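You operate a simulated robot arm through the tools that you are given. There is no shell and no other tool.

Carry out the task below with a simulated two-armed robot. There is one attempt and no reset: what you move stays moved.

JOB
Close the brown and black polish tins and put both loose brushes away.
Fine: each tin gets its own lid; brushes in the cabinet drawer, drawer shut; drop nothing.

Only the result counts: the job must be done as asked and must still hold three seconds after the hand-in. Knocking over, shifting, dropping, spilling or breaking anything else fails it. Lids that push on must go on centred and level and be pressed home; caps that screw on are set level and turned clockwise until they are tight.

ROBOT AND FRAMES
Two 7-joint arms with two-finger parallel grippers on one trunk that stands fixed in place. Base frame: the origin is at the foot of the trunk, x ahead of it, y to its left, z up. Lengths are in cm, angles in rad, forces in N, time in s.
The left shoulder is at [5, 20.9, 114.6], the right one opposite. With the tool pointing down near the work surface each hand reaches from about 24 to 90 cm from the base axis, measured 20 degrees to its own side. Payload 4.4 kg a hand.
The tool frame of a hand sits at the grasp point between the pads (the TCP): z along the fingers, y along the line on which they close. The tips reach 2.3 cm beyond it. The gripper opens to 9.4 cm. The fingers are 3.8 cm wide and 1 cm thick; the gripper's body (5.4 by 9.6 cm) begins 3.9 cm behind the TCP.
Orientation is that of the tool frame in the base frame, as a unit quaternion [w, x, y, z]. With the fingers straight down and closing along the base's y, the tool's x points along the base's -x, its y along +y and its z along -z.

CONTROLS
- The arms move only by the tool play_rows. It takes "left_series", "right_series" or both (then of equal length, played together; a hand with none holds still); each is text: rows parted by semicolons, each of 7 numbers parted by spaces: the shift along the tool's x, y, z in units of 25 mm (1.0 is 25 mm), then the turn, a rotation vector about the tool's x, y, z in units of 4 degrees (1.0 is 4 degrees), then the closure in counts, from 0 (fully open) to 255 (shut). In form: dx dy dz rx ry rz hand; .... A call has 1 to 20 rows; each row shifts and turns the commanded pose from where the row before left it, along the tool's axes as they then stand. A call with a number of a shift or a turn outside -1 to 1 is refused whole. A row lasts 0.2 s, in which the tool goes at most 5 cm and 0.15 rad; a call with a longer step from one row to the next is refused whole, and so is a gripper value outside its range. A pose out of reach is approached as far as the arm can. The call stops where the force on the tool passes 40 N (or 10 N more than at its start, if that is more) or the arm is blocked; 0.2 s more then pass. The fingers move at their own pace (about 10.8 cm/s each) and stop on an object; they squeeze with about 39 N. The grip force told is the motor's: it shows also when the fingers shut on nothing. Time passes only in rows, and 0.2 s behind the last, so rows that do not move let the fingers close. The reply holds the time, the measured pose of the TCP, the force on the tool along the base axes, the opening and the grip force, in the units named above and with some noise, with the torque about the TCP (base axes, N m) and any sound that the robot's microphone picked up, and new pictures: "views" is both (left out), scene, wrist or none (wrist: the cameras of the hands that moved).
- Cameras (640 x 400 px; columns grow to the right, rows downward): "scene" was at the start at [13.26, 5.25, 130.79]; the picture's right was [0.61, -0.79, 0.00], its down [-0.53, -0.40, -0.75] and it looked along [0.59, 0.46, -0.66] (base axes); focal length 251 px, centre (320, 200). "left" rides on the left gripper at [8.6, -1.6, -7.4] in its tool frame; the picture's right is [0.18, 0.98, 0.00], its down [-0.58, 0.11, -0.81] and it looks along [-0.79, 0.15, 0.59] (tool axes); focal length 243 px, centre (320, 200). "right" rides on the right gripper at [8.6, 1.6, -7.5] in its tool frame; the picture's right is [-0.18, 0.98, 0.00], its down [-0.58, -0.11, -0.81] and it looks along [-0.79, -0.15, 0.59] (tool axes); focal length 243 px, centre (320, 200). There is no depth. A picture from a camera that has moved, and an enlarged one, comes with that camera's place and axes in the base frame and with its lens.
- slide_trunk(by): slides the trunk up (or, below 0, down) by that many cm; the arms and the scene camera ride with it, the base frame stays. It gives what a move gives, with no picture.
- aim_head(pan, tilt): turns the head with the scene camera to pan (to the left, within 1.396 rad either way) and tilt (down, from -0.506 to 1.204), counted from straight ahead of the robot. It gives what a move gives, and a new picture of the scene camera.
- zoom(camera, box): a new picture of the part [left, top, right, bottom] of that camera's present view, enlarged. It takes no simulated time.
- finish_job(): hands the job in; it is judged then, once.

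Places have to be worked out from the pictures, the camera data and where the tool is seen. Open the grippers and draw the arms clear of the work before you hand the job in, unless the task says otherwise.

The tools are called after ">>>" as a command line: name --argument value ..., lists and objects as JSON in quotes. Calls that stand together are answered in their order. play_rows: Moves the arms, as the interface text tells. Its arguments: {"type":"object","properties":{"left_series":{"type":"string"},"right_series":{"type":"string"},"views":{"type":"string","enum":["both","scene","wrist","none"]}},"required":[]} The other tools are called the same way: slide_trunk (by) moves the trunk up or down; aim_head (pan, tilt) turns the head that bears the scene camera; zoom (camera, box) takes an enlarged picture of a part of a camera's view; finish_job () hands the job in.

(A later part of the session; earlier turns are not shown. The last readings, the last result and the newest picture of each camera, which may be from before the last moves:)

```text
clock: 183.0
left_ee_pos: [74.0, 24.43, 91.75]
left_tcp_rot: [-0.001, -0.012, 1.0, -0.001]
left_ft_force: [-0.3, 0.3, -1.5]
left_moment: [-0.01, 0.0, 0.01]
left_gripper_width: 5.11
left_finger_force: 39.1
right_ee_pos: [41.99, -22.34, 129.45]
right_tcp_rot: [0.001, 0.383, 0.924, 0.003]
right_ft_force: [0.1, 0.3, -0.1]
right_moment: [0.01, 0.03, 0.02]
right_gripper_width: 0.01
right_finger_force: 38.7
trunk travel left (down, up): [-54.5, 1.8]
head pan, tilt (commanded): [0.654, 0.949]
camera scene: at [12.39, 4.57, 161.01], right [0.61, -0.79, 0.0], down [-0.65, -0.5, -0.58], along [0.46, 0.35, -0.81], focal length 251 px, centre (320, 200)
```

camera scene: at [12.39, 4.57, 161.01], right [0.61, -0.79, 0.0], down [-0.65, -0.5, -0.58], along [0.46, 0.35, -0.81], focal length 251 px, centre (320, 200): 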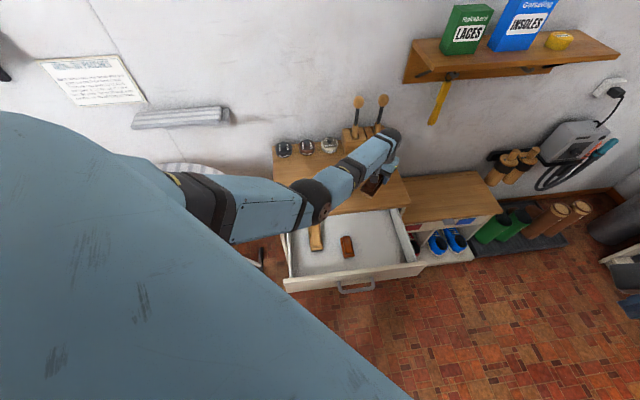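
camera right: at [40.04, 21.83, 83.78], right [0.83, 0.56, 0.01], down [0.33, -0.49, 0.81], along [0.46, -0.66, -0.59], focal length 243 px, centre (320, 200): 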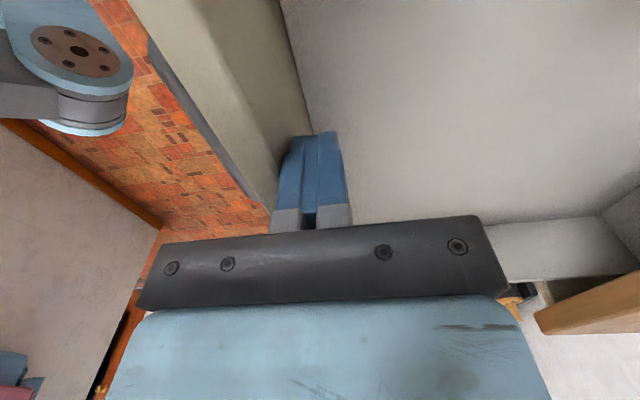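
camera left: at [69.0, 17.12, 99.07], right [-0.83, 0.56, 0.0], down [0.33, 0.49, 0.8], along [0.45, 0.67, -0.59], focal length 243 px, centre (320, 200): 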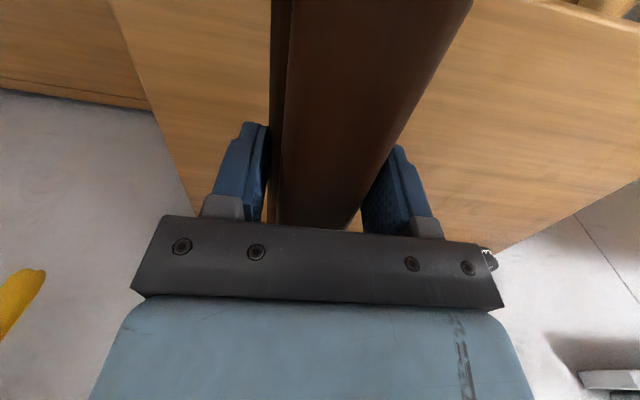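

Rotation is tracking well, and the elbow is even drifting back toward the left. I'll turn the remaining 46°.

>>> play_rows --left_series "0 0 0 0 0 0.6 255;0 0 0 0 0 1 255;0 0 0 0 0 1 255;0 0 0 0 0 1 255;0 0 0 0 0 1 255;0 0 0 0 0 1 255;0 0 0 0 0 1 255;0 0 0 0 0 1 255;0 0 0 0 0 1 255;0 0 0 0 0 1 255;0 0 0 0 0 1 255;0 0 0 0 0 0.95 255;0 0 0 0 0 0 255;0 0 0 0 0 0 255" --views "both"

```text
clock: 186.0
left_ee_pos: [74.1, 24.45, 91.69]
left_tcp_rot: [0.0, 0.381, 0.925, -0.001]
left_ft_force: [0.3, 0.1, -1.3]
left_moment: [0.01, 0.03, 0.03]
left_gripper_width: 5.11
left_finger_force: 38.8
right_ee_pos: [42.05, -22.25, 129.39]
right_tcp_rot: [0.002, 0.383, 0.924, 0.002]
right_ft_force: [0.3, 0.4, -0.2]
right_moment: [0.03, -0.02, 0.02]
right_gripper_width: 0.0
right_finger_force: 38.4
trunk travel left (down, up): [-54.5, 1.8]
head pan, tilt (commanded): [0.654, 0.949]
camera scene: at [12.38, 4.58, 161.01], right [0.61, -0.79, 0.0], down [-0.65, -0.5, -0.58], along [0.46, 0.35, -0.81], focal length 251 px, centre (320, 200)
camera left: at [66.74, 29.33, 99.05], right [0.56, 0.83, 0.0], down [0.49, -0.33, 0.81], along [0.67, -0.46, -0.59], focal length 243 px, centre (320, 200)
```

scene: 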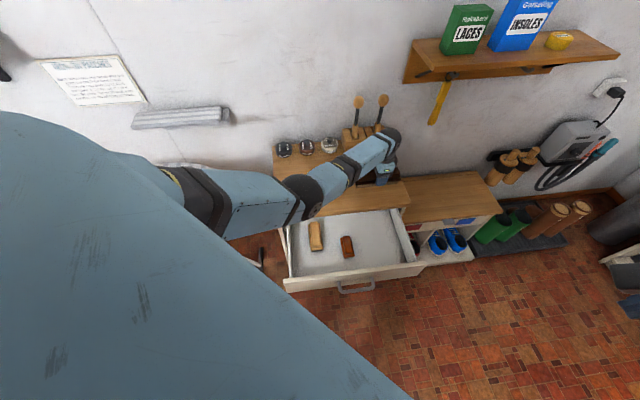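
left: 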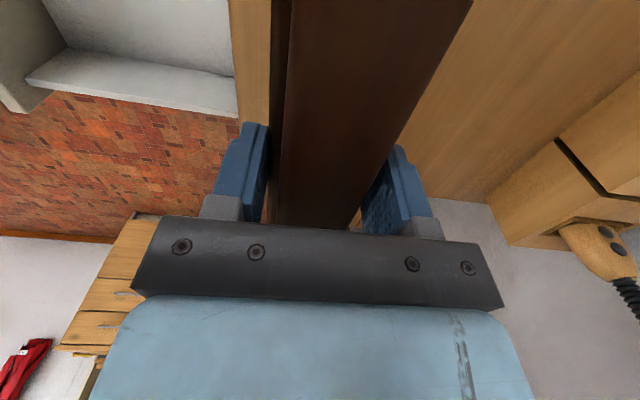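

With the hand turned, the elbow has moved left, clear of where it was blocked. I'll test moving inward again in small steps with the brush crosswise.

>>> play_rows --left_series "0 -0.2 0 0 0 0 255;0 -0.4 0 0 0 0 255;0 -0.4 0 0 0 0 255;0 -0.4 0 0 0 0 255;0 -0.4 0 0 0 0 255;0 -0.4 0 0 0 0 255;0 -0.4 0 0 0 0 255;0 0 0 0 0 0 255;0 0 0 0 0 0 255" --views "scene"

```text
clock: 188.0
left_ee_pos: [69.48, 19.87, 91.75]
left_tcp_rot: [-0.001, 0.382, 0.924, -0.002]
left_ft_force: [0.3, -0.3, -2.5]
left_moment: [-0.03, 0.0, 0.0]
left_gripper_width: 5.09
left_finger_force: 38.4
right_ee_pos: [42.03, -22.06, 129.32]
right_tcp_rot: [0.001, 0.383, 0.924, 0.001]
right_ft_force: [-0.7, 0.3, 0.0]
right_moment: [0.0, 0.0, 0.02]
right_gripper_width: 0.0
right_finger_force: 38.7
trunk travel left (down, up): [-54.5, 1.8]
head pan, tilt (commanded): [0.654, 0.949]
camera scene: at [12.38, 4.57, 161.01], right [0.61, -0.79, 0.0], down [-0.65, -0.5, -0.58], along [0.46, 0.35, -0.81], focal length 251 px, centre (320, 200)
```

scene: 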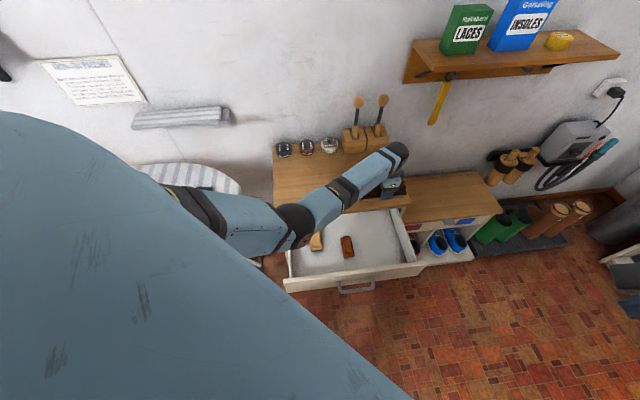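

Tracking is exact this time. I'll continue toward u≈54 in small steps.

>>> play_rows --left_series "0.05 -0.2 0 0 0 0 255;0.05 -0.35 0 0 0 0 255;0.05 -0.35 0 0 0 0 255;0.05 -0.35 0 0 0 0 255;0.05 -0.35 0 0 0 0 255;0 0 0 0 0 0 255;0 0 0 0 0 0 255" --views "scene"

```text
clock: 189.6
left_ee_pos: [66.23, 17.47, 91.73]
left_tcp_rot: [-0.001, 0.382, 0.924, -0.002]
left_ft_force: [0.3, 0.6, -1.2]
left_moment: [0.02, 0.0, 0.02]
left_gripper_width: 5.12
left_finger_force: 37.9
right_ee_pos: [42.08, -22.24, 129.39]
right_tcp_rot: [0.001, 0.383, 0.924, 0.002]
right_ft_force: [1.0, -0.1, -0.9]
right_moment: [0.01, -0.01, -0.01]
right_gripper_width: 0.04
right_finger_force: 38.8
trunk travel left (down, up): [-54.5, 1.8]
head pan, tilt (commanded): [0.654, 0.949]
camera scene: at [12.37, 4.57, 161.01], right [0.61, -0.79, 0.0], down [-0.65, -0.5, -0.58], along [0.46, 0.35, -0.81], focal length 251 px, centre (320, 200)
```

scene: 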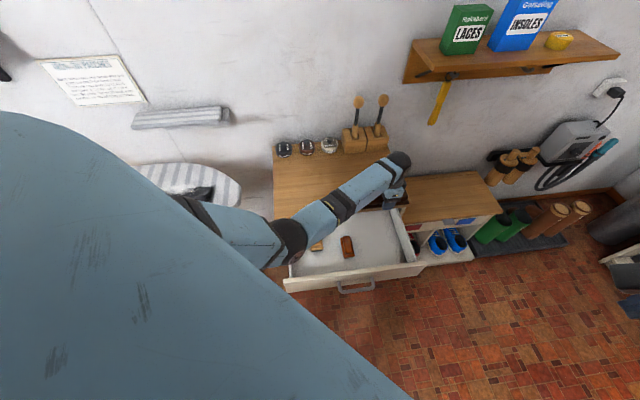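

Still exact. Continuing another 5 cm to u≈54.

>>> play_rows --left_series "0 -0.2 0 0 0 0 255;0 -0.35 0 0 0 0 255;0 -0.35 0 0 0 0 255;0 -0.35 0 0 0 0 255;0 -0.35 0 0 0 0 255;0 -0.35 0 0 0 0 255;0 -0.15 0 0 0 0 255;0 0 0 0 0 0 255;0 0 0 0 0 0 255" --views "both"

```text
clock: 191.6
left_ee_pos: [62.44, 13.68, 91.72]
left_tcp_rot: [0.0, 0.381, 0.924, -0.002]
left_ft_force: [-0.5, 0.4, -1.1]
left_moment: [-0.06, -0.01, 0.01]
left_gripper_width: 5.1
left_finger_force: 38.5
right_ee_pos: [41.92, -22.28, 129.3]
right_tcp_rot: [0.003, 0.383, 0.924, 0.002]
right_ft_force: [0.4, 0.4, -0.1]
right_moment: [-0.01, -0.01, -0.01]
right_gripper_width: 0.02
right_finger_force: 38.9
trunk travel left (down, up): [-54.5, 1.8]
head pan, tilt (commanded): [0.654, 0.949]
camera scene: at [12.38, 4.57, 161.01], right [0.61, -0.79, 0.0], down [-0.65, -0.5, -0.58], along [0.46, 0.35, -0.81], focal length 251 px, centre (320, 200)
camera left: at [55.13, 18.54, 99.05], right [0.56, 0.83, 0.0], down [0.49, -0.33, 0.81], along [0.67, -0.45, -0.59], focal length 243 px, centre (320, 200)
```

scene: 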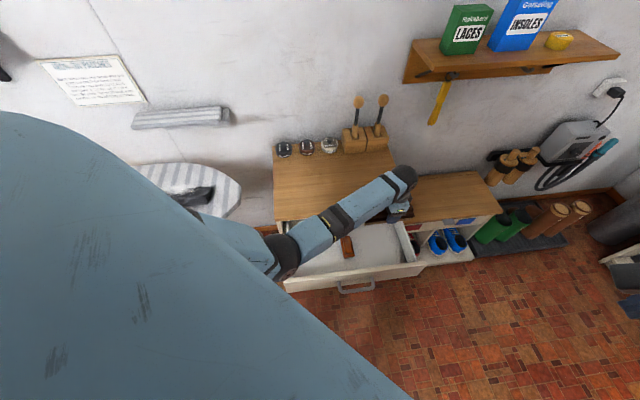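
left: 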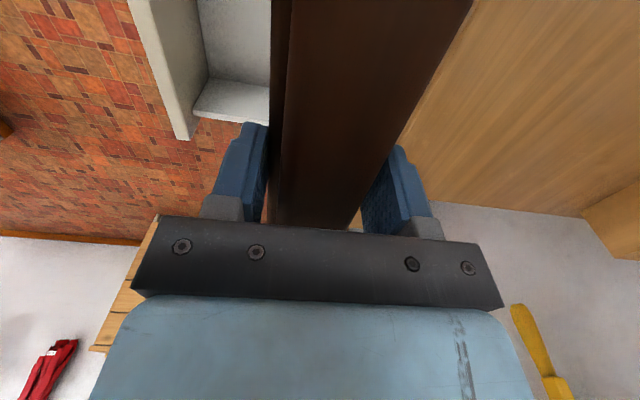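

The brush is over the drawer at u≈53.8, v≈34.5. I'll nudge it 0.7 cm left for equal side margins, then lower by sliding the trunk so the arm's posture doesn't change.

>>> play_rows --left_series "0.14 0 0 0 0 0 255;0.14 0 0 0 0 0 255;0 0 0 0 0 0 255" --views "none"

>>> slide_trunk --by -14

>>> aim_head --pan 0.5 --tilt 1.0

>>> zoom --camera "left" --box '[0, 0, 640, 400]'

```text
clock: 192.4
left_ee_pos: [61.97, 14.03, 91.66]
left_tcp_rot: [-0.001, 0.381, 0.925, -0.001]
left_ft_force: [0.3, -0.6, -1.2]
left_moment: [0.0, 0.02, 0.0]
left_gripper_width: 5.08
left_finger_force: 38.7
right_ee_pos: [42.04, -22.23, 129.46]
right_tcp_rot: [0.001, 0.383, 0.924, 0.002]
right_ft_force: [0.3, 0.1, -0.3]
right_moment: [-0.01, 0.01, -0.01]
right_gripper_width: 0.0
right_finger_force: 39.2
trunk travel left (down, up): [-54.5, 1.8]
head pan, tilt (commanded): [0.654, 0.949]
```

```text
clock: 194.0
left_ee_pos: [61.83, 14.17, 77.78]
left_tcp_rot: [0.001, 0.381, 0.925, -0.001]
left_ft_force: [0.3, 0.2, -1.2]
left_moment: [0.03, -0.02, 0.04]
left_gripper_width: 5.11
left_finger_force: 39.1
right_ee_pos: [42.1, -22.2, 115.45]
right_tcp_rot: [0.003, 0.383, 0.924, 0.002]
right_ft_force: [-0.6, 0.4, 0.2]
right_moment: [0.01, -0.04, 0.01]
right_gripper_width: 0.01
right_finger_force: 38.8
trunk travel left (down, up): [-40.5, 15.8]
head pan, tilt (commanded): [0.654, 0.949]
```

```text
clock: 194.7
left_ee_pos: [61.88, 14.16, 77.71]
left_tcp_rot: [-0.001, 0.382, 0.924, -0.003]
left_ft_force: [-0.2, 0.5, -0.5]
left_moment: [0.0, 0.02, 0.01]
left_gripper_width: 5.12
left_finger_force: 38.5
right_ee_pos: [42.01, -22.25, 115.38]
right_tcp_rot: [0.002, 0.383, 0.924, 0.002]
right_ft_force: [0.6, 0.2, 0.0]
right_moment: [0.0, -0.01, 0.01]
right_gripper_width: 0.02
right_finger_force: 38.6
trunk travel left (down, up): [-40.5, 15.8]
head pan, tilt (commanded): [0.499, 1.0]
camera scene: at [12.73, 3.48, 146.65], right [0.48, -0.88, 0.0], down [-0.74, -0.4, -0.54], along [0.47, 0.26, -0.84], focal length 251 px, centre (320, 200)
```

scene: 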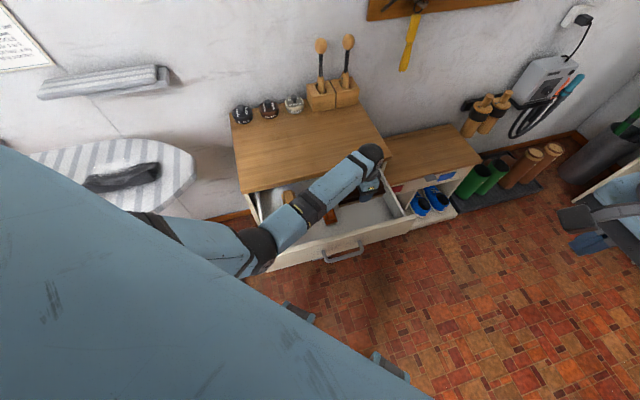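

```text
1.00 times, centred on (320, 200) of left (not enlarged: the box is as wide or as high as the picture)
camera zoom: at [54.64, 19.03, 85.06], right [0.56, 0.83, 0.0], down [0.49, -0.33, 0.81], along [0.67, -0.45, -0.59], focal length 243 px, centre (320, 200)
```

zoom: 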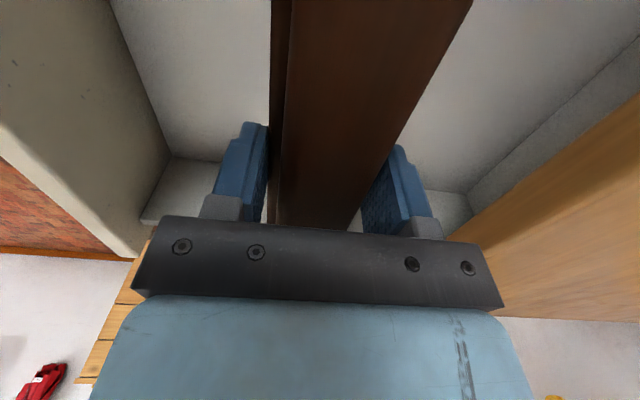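

The brush is inside the drawer opening. I'll zoom in on the scene to check end clearances before the last few centimetres.

>>> zoom --camera "scene" --box '[230, 130, 430, 280]'

>>> zoom --camera "scene" --box '[310, 160, 410, 240]'

```text
2.67 times, centred on (330, 205) of scene
camera zoom: at [12.73, 3.48, 146.65], right [0.48, -0.88, 0.0], down [-0.74, -0.4, -0.54], along [0.47, 0.26, -0.84], focal length 670 px, centre (293, 187)
```

zoom: 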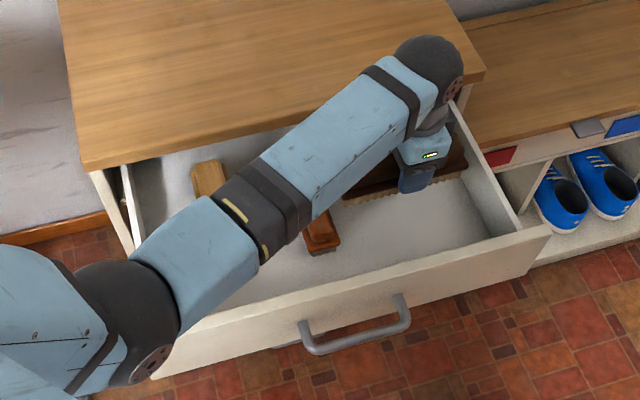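

```text
5.00 times, centred on (360, 200) of scene
camera zoom: at [12.73, 3.48, 146.65], right [0.48, -0.88, 0.0], down [-0.74, -0.4, -0.54], along [0.47, 0.26, -0.84], focal length 1256 px, centre (120, 200)
```

zoom: 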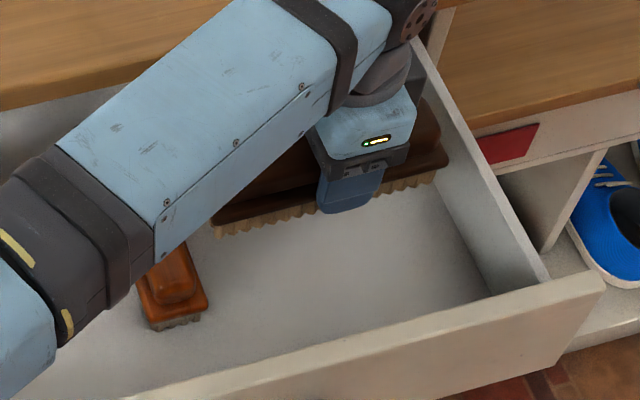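

Clearances look good: about 1.5 cm to the right wall, and the small brush is clear. I'll slide the trunk down 4.5 cm more, then finish with small arm steps to feel contact.

>>> slide_trunk --by -4.5

>>> play_rows --left_series "0 0 0.08 0 0 0 255;0 0 0.08 0 0 0 255;0 0 0.08 0 0 0 255;0 0 0.08 0 0 0 255;0 0 0 0 0 0 255" --views "none"

```text
clock: 195.6
left_ee_pos: [61.85, 14.27, 73.27]
left_tcp_rot: [0.001, 0.382, 0.924, 0.0]
left_ft_force: [-0.8, -0.4, -1.6]
left_moment: [-0.01, 0.03, 0.04]
left_gripper_width: 5.14
left_finger_force: 38.9
right_ee_pos: [42.02, -22.22, 110.9]
right_tcp_rot: [0.002, 0.384, 0.923, 0.002]
right_ft_force: [0.0, 1.0, 0.3]
right_moment: [0.0, 0.02, 0.02]
right_gripper_width: 0.01
right_finger_force: 39.2
trunk travel left (down, up): [-36.0, 20.3]
head pan, tilt (commanded): [0.499, 1.0]
```

```text
clock: 196.8
left_ee_pos: [61.77, 14.17, 72.45]
left_tcp_rot: [0.0, 0.381, 0.925, -0.002]
left_ft_force: [0.0, -0.3, -1.0]
left_moment: [-0.01, -0.03, 0.01]
left_gripper_width: 5.07
left_finger_force: 38.9
right_ee_pos: [41.95, -22.2, 110.95]
right_tcp_rot: [0.002, 0.384, 0.923, 0.002]
right_ft_force: [0.3, -1.4, -0.7]
right_moment: [-0.02, -0.03, -0.01]
right_gripper_width: 0.0
right_finger_force: 39.8
trunk travel left (down, up): [-36.0, 20.3]
head pan, tilt (commanded): [0.499, 1.0]
```

>>> play_rows --left_series "0 0 0.06 0 0 0 255;0 0 0.06 0 0 0 255;0 0 0.06 0 0 0 255;0 0 0 0 0 0 255" --views "none"

```text
clock: 197.8
left_ee_pos: [61.84, 14.28, 72.05]
left_tcp_rot: [0.0, 0.381, 0.925, -0.001]
left_ft_force: [-0.6, -0.5, -1.0]
left_moment: [-0.03, 0.0, 0.0]
left_gripper_width: 5.13
left_finger_force: 38.8
right_ee_pos: [41.93, -22.16, 110.94]
right_tcp_rot: [0.002, 0.384, 0.923, 0.002]
right_ft_force: [0.2, 0.7, 0.7]
right_moment: [-0.04, 0.01, 0.01]
right_gripper_width: 0.0
right_finger_force: 39.2
trunk travel left (down, up): [-36.0, 20.3]
head pan, tilt (commanded): [0.499, 1.0]
```

No contact yet at z≈72.05; the small brush touched at about 71.75, so I'll go a few more small steps.

>>> play_rows --left_series "0 0 0.05 0 0 0 255;0 0 0.05 0 0 0 255;0 0 0.05 0 0 0 255;0 0 0 0 0 0 255" --views "none"

```text
clock: 198.8
left_ee_pos: [61.77, 14.12, 71.8]
left_tcp_rot: [0.001, 0.382, 0.924, -0.001]
left_ft_force: [-1.6, 1.5, 3.5]
left_moment: [0.38, 0.22, -0.02]
left_gripper_width: 5.11
left_finger_force: 39.2
right_ee_pos: [42.05, -22.19, 110.92]
right_tcp_rot: [0.002, 0.384, 0.923, 0.002]
right_ft_force: [0.5, -0.6, -0.4]
right_moment: [-0.01, 0.01, -0.01]
right_gripper_width: 0.0
right_finger_force: 38.7
trunk travel left (down, up): [-36.0, 20.3]
head pan, tilt (commanded): [0.499, 1.0]
```

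Contact on one end (slight tilt of a millimetre or so). I'll ease down a touch more so it lies flat, then release.

>>> play_rows --left_series "0 0 0.05 0 0 0 255;0 0 0.04 0 0 0 255;0 0 0 0 0 0 255" --views "wrist"

```text
clock: 199.6
left_ee_pos: [61.92, 14.02, 71.63]
left_tcp_rot: [0.002, 0.381, 0.925, 0.0]
left_ft_force: [-3.6, 3.7, 18.5]
left_moment: [0.71, 0.71, -0.04]
left_gripper_width: 5.08
left_finger_force: 38.6
right_ee_pos: [41.82, -22.21, 111.01]
right_tcp_rot: [0.002, 0.383, 0.924, 0.003]
right_ft_force: [0.0, 0.0, -0.2]
right_moment: [-0.01, 0.04, 0.0]
right_gripper_width: 0.01
right_finger_force: 38.7
trunk travel left (down, up): [-36.0, 20.3]
head pan, tilt (commanded): [0.499, 1.0]
camera left: at [54.6, 18.97, 78.93], right [0.56, 0.83, 0.0], down [0.49, -0.33, 0.81], along [0.67, -0.45, -0.59], focal length 243 px, centre (320, 200)
```

left: 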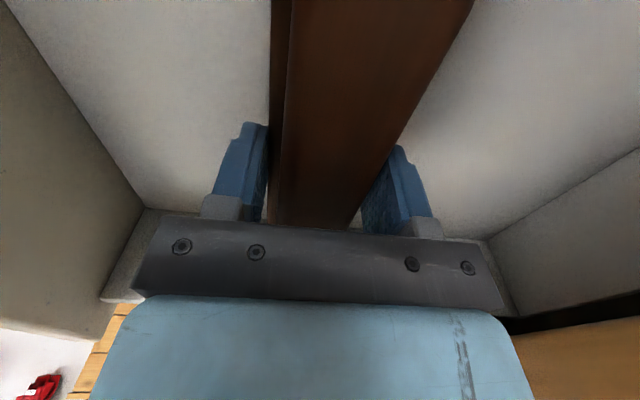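

The brush is on the floor. I'll relax the force, open the fingers, and raise the hand by sliding the trunk up so the arm posture stays the same.

>>> play_rows --left_series "0 0 -0.06 0 0 0 255;0 0 -0.02 0 0 0 255;0 0 0 0 0 0 60;0 0 0 0 0 0 60;0 0 0 0 0 0 60;0 0 0 0 0 0 60;0 0 -0.1 0 0 0 60;0 0 -0.2 0 0 0 60;0 0 0 0 0 0 60" --views "wrist"

>>> slide_trunk --by 17

>>> zoom --camera "left" --box '[0, 0, 640, 400]'

>>> zoom --camera "scene" --box '[200, 130, 440, 310]'

```text
clock: 201.6
left_ee_pos: [61.88, 14.11, 72.4]
left_tcp_rot: [-0.001, 0.38, 0.925, -0.001]
left_ft_force: [-0.2, -1.0, -0.6]
left_moment: [-0.01, -0.03, 0.02]
left_gripper_width: 7.17
left_finger_force: 0.0
right_ee_pos: [41.93, -22.33, 110.96]
right_tcp_rot: [0.001, 0.384, 0.923, 0.002]
right_ft_force: [-1.0, -0.9, 0.3]
right_moment: [0.0, 0.02, -0.01]
right_gripper_width: 0.0
right_finger_force: 39.2
trunk travel left (down, up): [-36.0, 20.3]
head pan, tilt (commanded): [0.499, 1.0]
camera left: at [54.61, 19.0, 79.64], right [0.56, 0.83, 0.0], down [0.49, -0.33, 0.81], along [0.67, -0.45, -0.59], focal length 243 px, centre (320, 200)
```

left: 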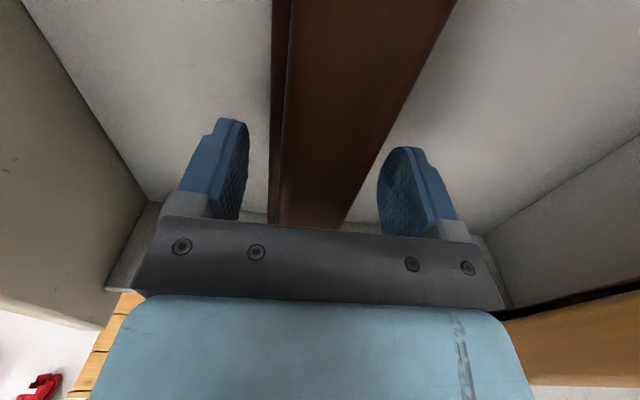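

```text
clock: 203.5
left_ee_pos: [61.83, 14.04, 89.39]
left_tcp_rot: [0.0, 0.381, 0.925, -0.002]
left_ft_force: [0.4, -1.0, -0.1]
left_moment: [0.03, -0.06, -0.02]
left_gripper_width: 7.18
left_finger_force: 0.0
right_ee_pos: [42.03, -22.31, 127.92]
right_tcp_rot: [0.001, 0.384, 0.924, 0.003]
right_ft_force: [-0.6, 0.0, -0.2]
right_moment: [-0.03, -0.03, 0.02]
right_gripper_width: 0.0
right_finger_force: 39.1
trunk travel left (down, up): [-53.0, 3.3]
head pan, tilt (commanded): [0.499, 1.0]
```

```text
1.00 times, centred on (320, 200) of left (not enlarged: the box is as wide or as high as the picture)
camera zoom: at [54.62, 19.0, 96.63], right [0.56, 0.83, 0.0], down [0.49, -0.33, 0.81], along [0.67, -0.45, -0.59], focal length 243 px, centre (320, 200)
```

zoom: 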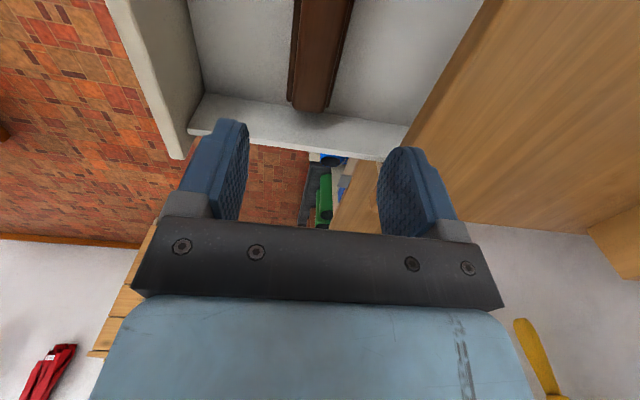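

```text
2.22 times, centred on (320, 220) of scene
camera zoom: at [12.73, 3.47, 159.15], right [0.48, -0.88, 0.0], down [-0.74, -0.4, -0.54], along [0.47, 0.26, -0.84], focal length 558 px, centre (320, 156)
```

zoom: 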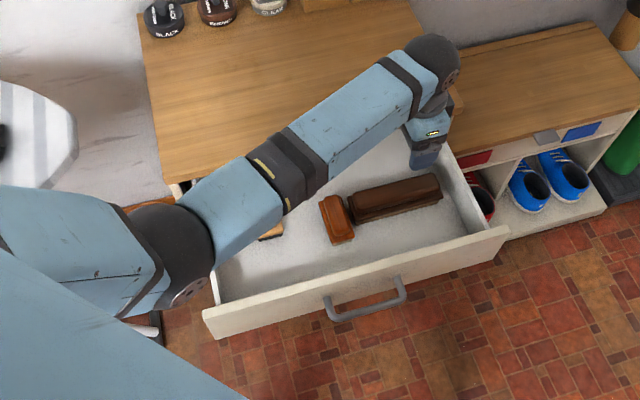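

Both brushes are in the drawer, but the large one's left end looks close to the small one. I'll zoom in to check.

>>> zoom --camera "scene" --box '[300, 190, 400, 260]'

```text
5.71 times, centred on (350, 225) of scene
camera zoom: at [12.73, 3.47, 159.15], right [0.48, -0.88, 0.0], down [-0.74, -0.4, -0.54], along [0.47, 0.26, -0.84], focal length 1435 px, centre (149, 57)
```

zoom: 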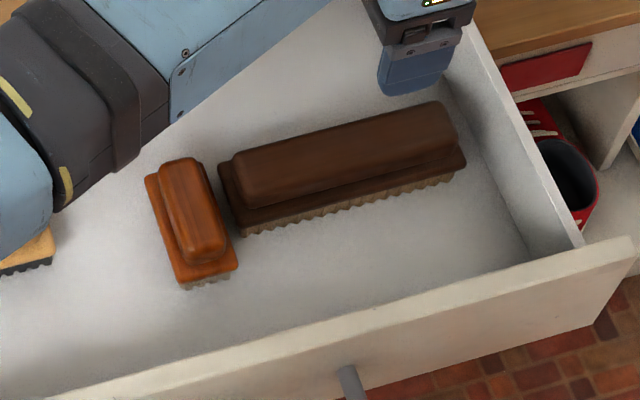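

Both brushes rest flat on the drawer floor with a small gap between them. Now I'll take the left arm up and away to the far left so the right hand can close the drawer.

>>> play_rows --left_series "0 0.2 -0.5 0 0 0 60;0.1 0.4 -0.7 0 0 0 60;0.2 0.6 -0.8 0 0 0 60;0.4 0.8 -0.8 0 0 0 60;0.5 0.9 -0.8 0 0 0 60;0.6 0.9 -0.8 0 0 0 60;0.6 0.9 -0.7 0 0 0 60;0.6 0.9 -0.6 0 0 0 60;0.6 0.9 -0.4 0 0 0 60;0.6 0.9 -0.2 0 0 0 60;0.6 0.8 0 0 0 0 60;0.6 0.6 0 0 0 0 60;0.4 0.4 0 0 0 0 60;0 0 0 0 0 0 60;0 0 0 0 0 0 60" --views "scene"

```text
clock: 206.7
left_ee_pos: [67.9, 40.75, 104.75]
left_tcp_rot: [0.001, 0.381, 0.925, 0.0]
left_ft_force: [0.3, 0.2, 0.2]
left_moment: [0.04, 0.01, -0.01]
left_gripper_width: 7.21
left_finger_force: 0.0
right_ee_pos: [42.06, -22.16, 127.9]
right_tcp_rot: [0.002, 0.384, 0.924, 0.002]
right_ft_force: [-0.4, -0.1, 0.1]
right_moment: [-0.02, -0.01, 0.02]
right_gripper_width: 0.0
right_finger_force: 39.7
trunk travel left (down, up): [-53.0, 3.3]
head pan, tilt (commanded): [0.499, 1.0]
camera scene: at [12.71, 3.49, 159.16], right [0.48, -0.88, 0.0], down [-0.74, -0.4, -0.54], along [0.47, 0.26, -0.84], focal length 251 px, centre (320, 200)
```

scene: 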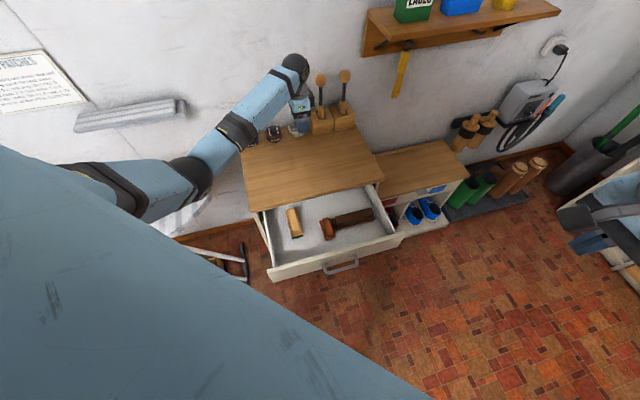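

The left arm is clear. To close the drawer I'll push on its handle with the right fist; first I'll turn the right hand 90° so its narrow side faces the cabinet, while raising the left hand a bit.

>>> play_rows --right_series "0 0 0 0 0 -0.5 255;0 0 0 0 0 -1 255;0 0 0 0 0 -1 255;0 0 0 0 0 -1 255;0 0 0 0 0 -1 255;0 0 0 0 0 -1 255;0 0 0 0 0 -1 255;0 0 0 0 0 -1 255;0 0 0 0 0 -1 255;0 0 0 0 0 -1 255;0 0 0 0 0 -1 255;0 0 0 0 0 -1 255;0 0 0 0 0 -1 255;0 0 0 0 0 -1 255;0 0 0 0 0 -1 255;0 0 0 0 0 -1 255;0 0 0 0 0 -1 255;0 0 0 0 0 -1 255;0 0 0 0 0 -1 255;0 0 0 0 0 -1 255" --left_series "0 0 -0.2 0 0 0 60;0 0 -0.3 0 0 0 60;0 0 -0.3 0 0 0 60;0 0 -0.3 0 0 0 60;0 0 -0.3 0 0 0 60;0 0 -0.3 0 0 0 60;0 0 -0.3 0 0 0 60;0 0 -0.3 0 0 0 60;0 0 -0.3 0 0 0 60;0 0 -0.3 0 0 0 60;0 0 -0.3 0 0 0 60;0 0 -0.3 0 0 0 60;0 0 -0.3 0 0 0 60;0 0 -0.3 0 0 0 60;0 0 -0.3 0 0 0 60;0 0 -0.2 0 0 0 60;0 0 0 0 0 0 60;0 0 0 0 0 0 60;0 0 0 0 0 0 60;0 0 0 0 0 0 60" --views "scene"

>>> slide_trunk --by -16.5

```text
clock: 210.9
left_ee_pos: [67.89, 40.73, 116.5]
left_tcp_rot: [0.0, 0.381, 0.925, -0.001]
left_ft_force: [0.9, 0.2, -0.6]
left_moment: [-0.01, 0.03, 0.01]
left_gripper_width: 7.21
left_finger_force: 0.1
right_ee_pos: [41.95, -22.2, 127.99]
right_tcp_rot: [0.003, -0.284, 0.959, 0.001]
right_ft_force: [-0.2, -0.2, -0.7]
right_moment: [0.02, 0.03, -0.01]
right_gripper_width: 0.02
right_finger_force: 39.1
trunk travel left (down, up): [-53.0, 3.3]
head pan, tilt (commanded): [0.499, 1.0]
camera scene: at [12.72, 3.48, 159.15], right [0.48, -0.88, 0.0], down [-0.74, -0.4, -0.54], along [0.47, 0.26, -0.84], focal length 251 px, centre (320, 200)
```

scene: 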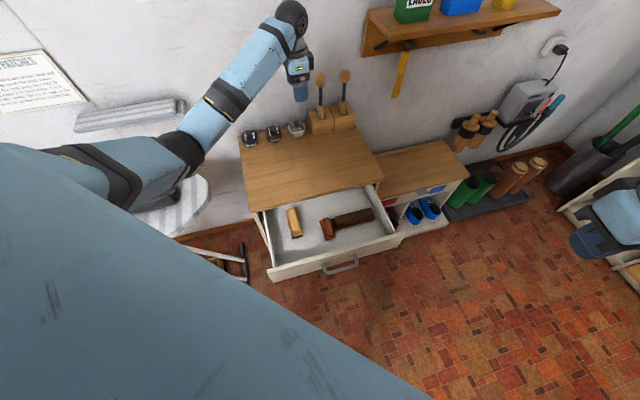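

```text
clock: 212.8
left_ee_pos: [67.75, 40.72, 99.95]
left_tcp_rot: [0.001, 0.38, 0.925, -0.001]
left_ft_force: [0.2, 0.0, 0.6]
left_moment: [0.03, 0.03, 0.02]
left_gripper_width: 7.19
left_finger_force: 0.0
right_ee_pos: [41.91, -22.28, 111.49]
right_tcp_rot: [0.003, -0.283, 0.959, 0.001]
right_ft_force: [0.1, -0.1, -0.4]
right_moment: [-0.03, 0.01, -0.02]
right_gripper_width: 0.0
right_finger_force: 39.0
trunk travel left (down, up): [-36.5, 19.8]
head pan, tilt (commanded): [0.499, 1.0]
```

The right hand is nearly turned. I'll finish the rotation and bring it down in front of the drawer handle.

>>> play_rows --right_series "0 0 0 0 0 -1 255;0 0 0 0 0 -1 255;0 0 0 0 0 -1 255;-0.2 0.3 0.3 0 0 0 255;-0.4 0.6 0.5 0 0 0 255;-0.5 0.8 0.8 0 0 0 255;-0.6 0.9 0.9 0 0 0 255;-0.6 0.9 0.9 0 0 0 255;-0.6 0.9 0.9 0 0 0 255;-0.6 0.9 0.9 0 0 0 255;-0.6 0.9 0.9 0 0 0 255;-0.6 0.9 0.9 0 0 0 255;-0.6 0.9 0.9 0 0 0 255;-0.6 0.9 0.9 0 0 0 255;-0.5 0.5 0.9 0 0 0 255;-0.2 0.2 0.6 0 0 0 255;0 0 0 0 0 0 255;0 0 0 0 0 0 255" --views "both"

```text
clock: 216.6
left_ee_pos: [67.79, 40.64, 99.98]
left_tcp_rot: [0.0, 0.381, 0.925, -0.002]
left_ft_force: [0.1, 0.2, 0.0]
left_moment: [0.02, 0.01, 0.0]
left_gripper_width: 7.21
left_finger_force: 0.0
right_ee_pos: [36.97, 6.6, 85.82]
right_tcp_rot: [0.003, -0.383, 0.924, 0.0]
right_ft_force: [0.2, 0.2, -0.1]
right_moment: [0.0, 0.02, 0.0]
right_gripper_width: 0.01
right_finger_force: 38.5
trunk travel left (down, up): [-36.5, 19.8]
head pan, tilt (commanded): [0.499, 1.0]
camera scene: at [12.72, 3.49, 142.65], right [0.48, -0.88, 0.0], down [-0.74, -0.4, -0.54], along [0.47, 0.26, -0.84], focal length 251 px, centre (320, 200)
camera right: at [29.57, 1.58, 93.25], right [-0.56, 0.83, 0.0], down [0.48, 0.33, 0.81], along [0.67, 0.46, -0.59], focal length 243 px, centre (320, 200)
```

scene: 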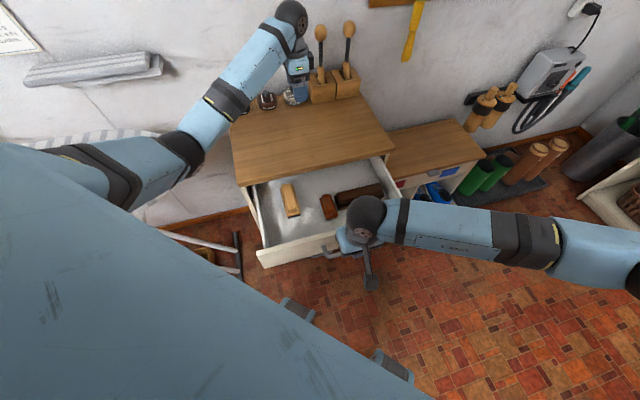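
right: 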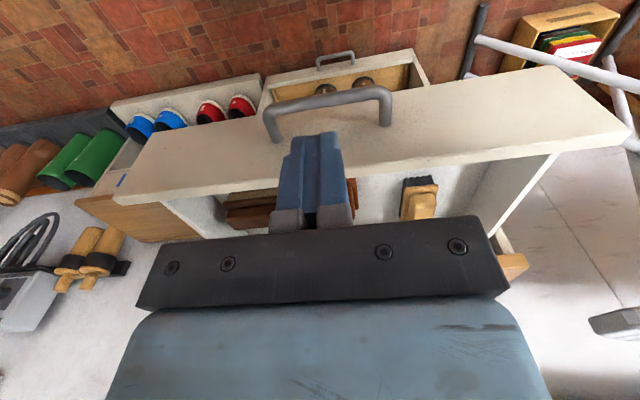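

The handle bar is about 1.7 cm ahead of the fist. I'll back off slightly and lower the closed fingers to the bar's height (z≈72.8).

>>> play_rows --right_series "0.3 0 0.2 0 0 0 255;0.3 0 0.5 0 0 0 255;0 0 0.7 0 0 0 255;0 0 0.8 0 0 0 255;0 0 0.8 0 0 0 255;0 0 0.8 0 0 0 255;0 0 0.7 0 0 0 255;0 0 0.5 0 0 0 255;0 0 0.2 0 0 0 255;0 0 0 0 0 0 255;0 0 0 0 0 0 255" --views "both"

```text
clock: 219.0
left_ee_pos: [67.78, 40.72, 100.07]
left_tcp_rot: [0.0, 0.381, 0.925, -0.001]
left_ft_force: [-0.2, 0.4, 0.5]
left_moment: [0.0, 0.03, -0.02]
left_gripper_width: 7.19
left_finger_force: 0.1
right_ee_pos: [35.86, 5.48, 72.79]
right_tcp_rot: [0.003, -0.382, 0.924, 0.001]
right_ft_force: [0.3, -0.8, 0.4]
right_moment: [-0.02, 0.02, 0.0]
right_gripper_width: 0.03
right_finger_force: 39.2
trunk travel left (down, up): [-36.5, 19.8]
head pan, tilt (commanded): [0.499, 1.0]
camera scene: at [12.72, 3.48, 142.65], right [0.48, -0.88, 0.0], down [-0.74, -0.4, -0.54], along [0.47, 0.26, -0.84], focal length 251 px, centre (320, 200)
camera right: at [28.49, 0.47, 80.22], right [-0.56, 0.83, 0.0], down [0.48, 0.33, 0.81], along [0.67, 0.46, -0.59], focal length 243 px, centre (320, 200)
```

scene: 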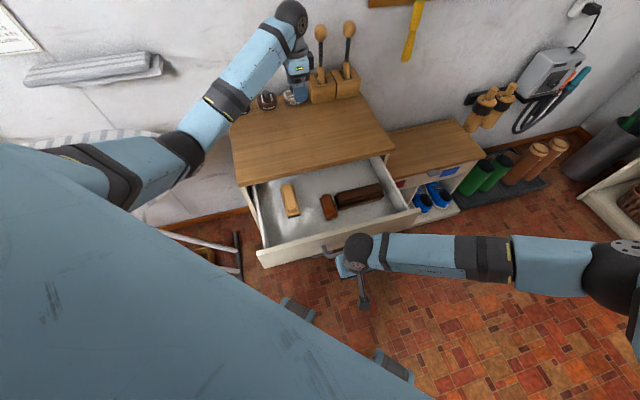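
right: 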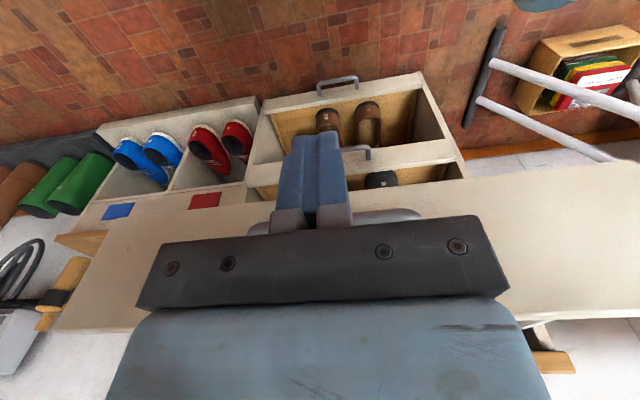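

The fist is right in front of the bar at the correct height. I'll push the drawer in smoothly at a gentle pace.

>>> play_rows --right_series "-0.15 0 0 0 0 0 255;-0.2 0 0 0 0 0 255;-0.2 0 0 0 0 0 255;-0.2 0 0 0 0 0 255;-0.2 0 0 0 0 0 255;-0.25 0 0 0 0 0 255;-0.3 0 0 0 0 0 255;-0.35 0 0 0 0 0 255;-0.35 0 0 0 0 0 255;-0.35 0 0 0 0 0 255;-0.35 0 0 0 0 0 255;-0.35 0 0 0 0 0 255;-0.35 0 0 0 0 0 255;-0.35 0 0 0 0 0 255;-0.3 0 0 0 0 0 255;-0.2 0 0 0 0 0 255;-0.1 0 0 0 0 0 255;0 0 0 0 0 0 255" --views "both"

```text
clock: 222.8
left_ee_pos: [67.66, 40.75, 99.91]
left_tcp_rot: [-0.001, 0.382, 0.924, -0.001]
left_ft_force: [-0.2, -0.1, -0.1]
left_moment: [0.0, 0.01, 0.01]
left_gripper_width: 7.19
left_finger_force: 0.1
right_ee_pos: [43.99, 13.57, 72.95]
right_tcp_rot: [0.002, -0.382, 0.924, 0.002]
right_ft_force: [-0.6, -0.5, -0.5]
right_moment: [0.0, 0.02, -0.02]
right_gripper_width: 0.0
right_finger_force: 39.2
trunk travel left (down, up): [-36.5, 19.8]
head pan, tilt (commanded): [0.499, 1.0]
camera scene: at [12.71, 3.47, 142.66], right [0.48, -0.88, 0.0], down [-0.74, -0.4, -0.54], along [0.47, 0.26, -0.84], focal length 251 px, centre (320, 200)
camera right: at [36.62, 8.57, 80.3], right [-0.56, 0.83, 0.0], down [0.48, 0.33, 0.81], along [0.67, 0.46, -0.59], focal length 243 px, centre (320, 200)
```

scene: 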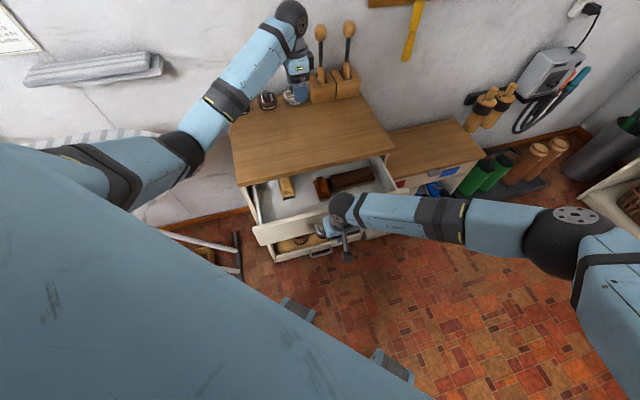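
right: 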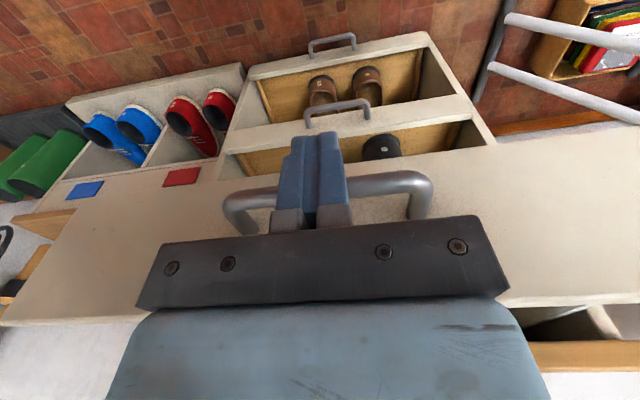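

The drawer is sliding in with both brushes inside. I'll continue pushing another 14 cm.

>>> play_rows --right_series "-0.15 0 0 0 0 0 255;-0.25 0 0 0 0 0 255;-0.35 0 0 0 0 0 255;-0.35 0 0 0 0 0 255;-0.35 0 0 0 0 0 255;-0.35 0 0 0 0 0 255;-0.35 0 0 0 0 0 255;-0.35 0 0 0 0 0 255;-0.35 0 0 0 0 0 255;-0.35 0 0 0 0 0 255;-0.35 0 0 0 0 0 255;-0.35 0 0 0 0 0 255;-0.35 0 0 0 0 0 255;-0.35 0 0 0 0 0 255;-0.35 0 0 0 0 0 255;-0.3 0 0 0 0 0 255;-0.2 0 0 0 0 0 255;-0.1 0 0 0 0 0 255;0 0 0 0 0 0 255" --views "both"

```text
clock: 226.8
left_ee_pos: [67.72, 40.68, 99.98]
left_tcp_rot: [0.0, 0.381, 0.925, -0.001]
left_ft_force: [-0.1, 0.1, -0.1]
left_moment: [-0.05, -0.01, 0.0]
left_gripper_width: 7.2
left_finger_force: 0.0
right_ee_pos: [53.67, 20.57, 72.4]
right_tcp_rot: [0.003, -0.374, 0.927, -0.004]
right_ft_force: [0.0, -0.9, -0.2]
right_moment: [0.01, -0.02, 0.0]
right_gripper_width: 0.0
right_finger_force: 39.3
right hand out of reach, approached as far as the arm can: row 16, 17
trunk travel left (down, up): [-36.5, 19.8]
head pan, tilt (commanded): [0.499, 1.0]
camera scene: at [12.72, 3.47, 142.65], right [0.48, -0.88, 0.0], down [-0.74, -0.4, -0.54], along [0.47, 0.26, -0.84], focal length 251 px, centre (320, 200)
camera right: at [46.26, 15.76, 79.94], right [-0.55, 0.83, -0.01], down [0.49, 0.33, 0.81], along [0.68, 0.44, -0.59], focal length 243 px, centre (320, 200)
```

scene: 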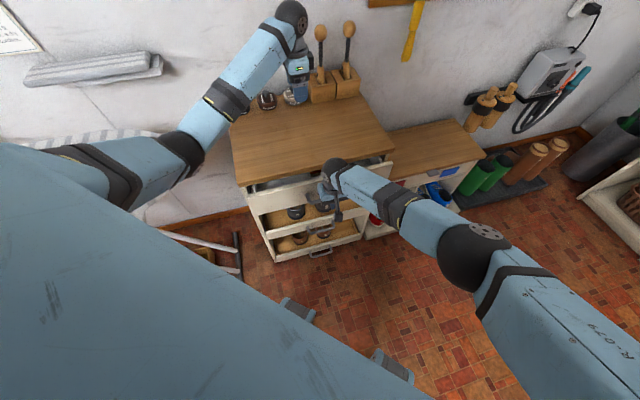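
right: 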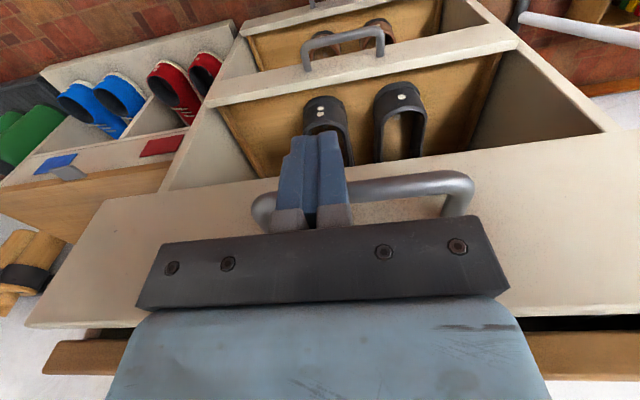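

The right arm reached its limit with about 4.5 cm of drawer left. I'll back off, raise both hands, and lower the trunk 12 cm to regain reach.

>>> play_rows --right_series "0.2 0 -0.1 0 0 0 255;0.2 0 -0.3 0 0 0 255;0 0.05 -0.6 0 0 0 255;0 0.1 -0.7 0 0 0 255;0 0.1 -0.8 0 0 0 255;0 0.1 -0.8 0 0 0 255;0 0.1 -0.8 0 0 0 255;0 0.1 -0.7 0 0 0 255;0 0 -0.3 0 0 0 255;0 0 0 0 0 0 255" --left_series "0 0 -0.1 0 0 0 60;0 0 -0.3 0 0 0 60;0 0 -0.5 0 0 0 60;0 0 -0.6 0 0 0 60;0 0 -0.6 0 0 0 60;0 0 -0.6 0 0 0 60;0 0 -0.6 0 0 0 60;0 0 -0.5 0 0 0 60;0 0 -0.2 0 0 0 60;0 0 0 0 0 0 60" --views "none"

>>> slide_trunk --by -12

>>> aim_head --pan 0.6 --tilt 0.85

>>> zoom --camera "right" --box '[0, 0, 640, 400]'

```text
clock: 229.0
left_ee_pos: [67.88, 40.71, 109.97]
left_tcp_rot: [0.0, 0.381, 0.924, -0.001]
left_ft_force: [-0.4, 0.2, 0.1]
left_moment: [0.03, -0.03, -0.03]
left_gripper_width: 7.19
left_finger_force: 0.1
right_ee_pos: [51.05, 22.57, 85.8]
right_tcp_rot: [0.002, -0.382, 0.924, 0.0]
right_ft_force: [0.3, -0.5, -0.5]
right_moment: [-0.01, -0.01, 0.03]
right_gripper_width: 0.02
right_finger_force: 39.4
trunk travel left (down, up): [-36.5, 19.8]
head pan, tilt (commanded): [0.499, 1.0]
```

```text
clock: 230.5
left_ee_pos: [67.75, 40.74, 98.05]
left_tcp_rot: [0.0, 0.381, 0.924, -0.002]
left_ft_force: [-0.5, -0.3, -0.6]
left_moment: [-0.02, -0.01, 0.02]
left_gripper_width: 7.19
left_finger_force: 0.1
right_ee_pos: [51.1, 22.47, 73.75]
right_tcp_rot: [0.003, -0.382, 0.924, 0.0]
right_ft_force: [-0.3, 0.3, 0.2]
right_moment: [0.0, 0.0, -0.03]
right_gripper_width: 0.0
right_finger_force: 39.3
trunk travel left (down, up): [-24.5, 31.8]
head pan, tilt (commanded): [0.499, 1.0]
```

```text
clock: 231.2
left_ee_pos: [67.73, 40.7, 97.97]
left_tcp_rot: [0.0, 0.381, 0.924, -0.002]
left_ft_force: [0.3, -0.3, -0.2]
left_moment: [0.02, 0.04, 0.0]
left_gripper_width: 7.19
left_finger_force: 0.0
right_ee_pos: [51.06, 22.69, 73.74]
right_tcp_rot: [0.003, -0.382, 0.924, 0.001]
right_ft_force: [0.0, 0.0, 0.3]
right_moment: [-0.02, 0.0, 0.02]
right_gripper_width: 0.0
right_finger_force: 38.6
trunk travel left (down, up): [-24.5, 31.8]
head pan, tilt (commanded): [0.6, 0.85]
camera scene: at [13.05, 4.56, 131.76], right [0.56, -0.83, 0.0], down [-0.62, -0.42, -0.66], along [0.54, 0.37, -0.75], focal length 251 px, centre (320, 200)
```

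scene: 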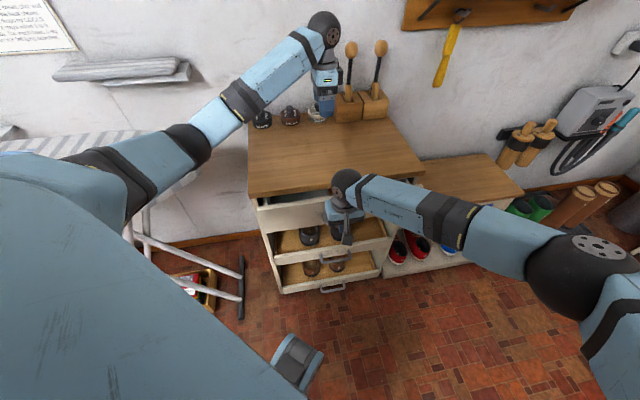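

```text
1.00 times, centred on (320, 200) of right (not enlarged: the box is as wide or as high as the picture)
camera zoom: at [43.73, 17.62, 81.19], right [-0.56, 0.83, 0.0], down [0.48, 0.33, 0.81], along [0.67, 0.46, -0.59], focal length 243 px, centre (320, 200)
```

zoom: 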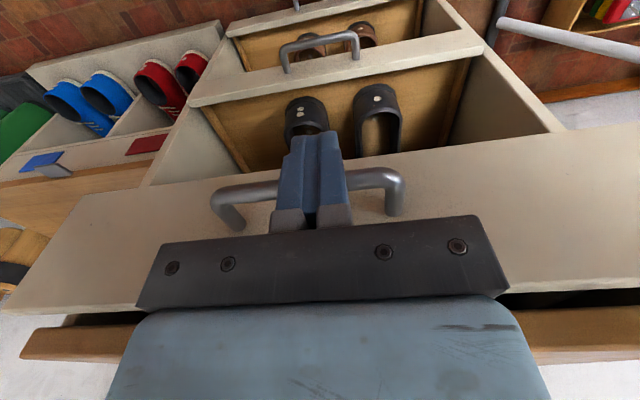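

The fist is again just in front of the bar. I'll lower 1 cm for better contact and push slowly until the drawer seats.

>>> play_rows --right_series "0.05 0 0.2 0 0 0 255;0 0 0.2 0 0 0 255;-0.1 -0.05 0 0 0 0 255;-0.2 -0.05 0 0 0 0 255;-0.2 -0.05 0 0 0 0 255;-0.2 -0.05 0 0 0 0 255;-0.2 0 0 0 0 0 255;-0.2 0 0 0 0 0 255;-0.2 0 0 0 0 0 255;-0.2 0 0 0 0 0 255;-0.2 0 0 0 0 0 255;-0.15 0 0 0 0 0 255;0 0 0 0 0 0 255" --views "both"

```text
clock: 234.0
left_ee_pos: [67.83, 40.68, 97.94]
left_tcp_rot: [0.0, 0.382, 0.924, -0.001]
left_ft_force: [0.5, 0.3, 0.4]
left_moment: [0.03, -0.02, 0.02]
left_gripper_width: 7.21
left_finger_force: 0.1
right_ee_pos: [54.75, 25.41, 72.87]
right_tcp_rot: [0.002, -0.381, 0.924, 0.0]
right_ft_force: [1.3, 0.1, -0.3]
right_moment: [-0.02, 0.02, 0.01]
right_gripper_width: 0.03
right_finger_force: 39.0
trunk travel left (down, up): [-24.5, 31.8]
head pan, tilt (commanded): [0.6, 0.85]
camera scene: at [13.04, 4.56, 131.77], right [0.57, -0.82, 0.0], down [-0.62, -0.42, -0.66], along [0.54, 0.37, -0.75], focal length 251 px, centre (320, 200)
camera right: at [47.3, 20.41, 80.2], right [-0.56, 0.83, 0.0], down [0.48, 0.33, 0.81], along [0.67, 0.46, -0.59], focal length 243 px, centre (320, 200)
```

scene: 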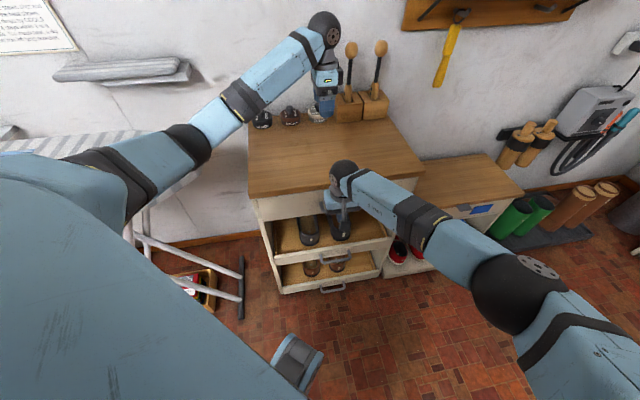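
right: 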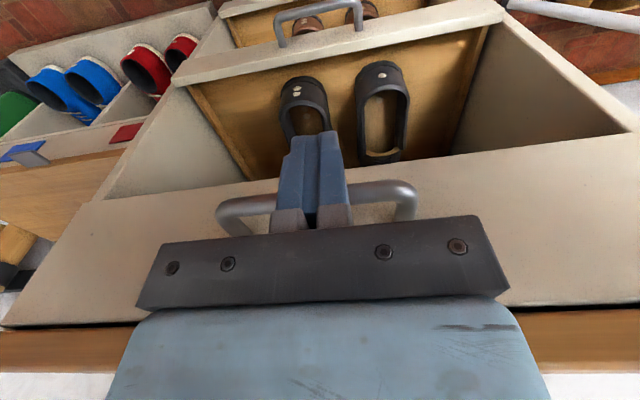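

Nearly closed, with no resistance yet. I'll continue in smaller steps until I feel the stop.

>>> play_rows --right_series "-0.1 0 0 0 0 0 255;-0.1 0 0 0 0 0 255;-0.1 0 0 0 0 0 255;0 0 0 0 0 0 255" --views "none"

```text
clock: 235.0
left_ee_pos: [67.7, 40.63, 97.91]
left_tcp_rot: [0.0, 0.381, 0.924, 0.0]
left_ft_force: [-0.6, 0.2, -0.1]
left_moment: [0.0, 0.0, 0.0]
left_gripper_width: 7.2
left_finger_force: 0.1
right_ee_pos: [54.7, 25.39, 72.82]
right_tcp_rot: [0.003, -0.381, 0.925, 0.0]
right_ft_force: [0.4, 0.1, 0.7]
right_moment: [0.01, 0.02, -0.03]
right_gripper_width: 0.0
right_finger_force: 38.8
right hand out of reach, approached as far as the arm can: row 1, 3
trunk travel left (down, up): [-24.5, 31.8]
head pan, tilt (commanded): [0.6, 0.85]
```

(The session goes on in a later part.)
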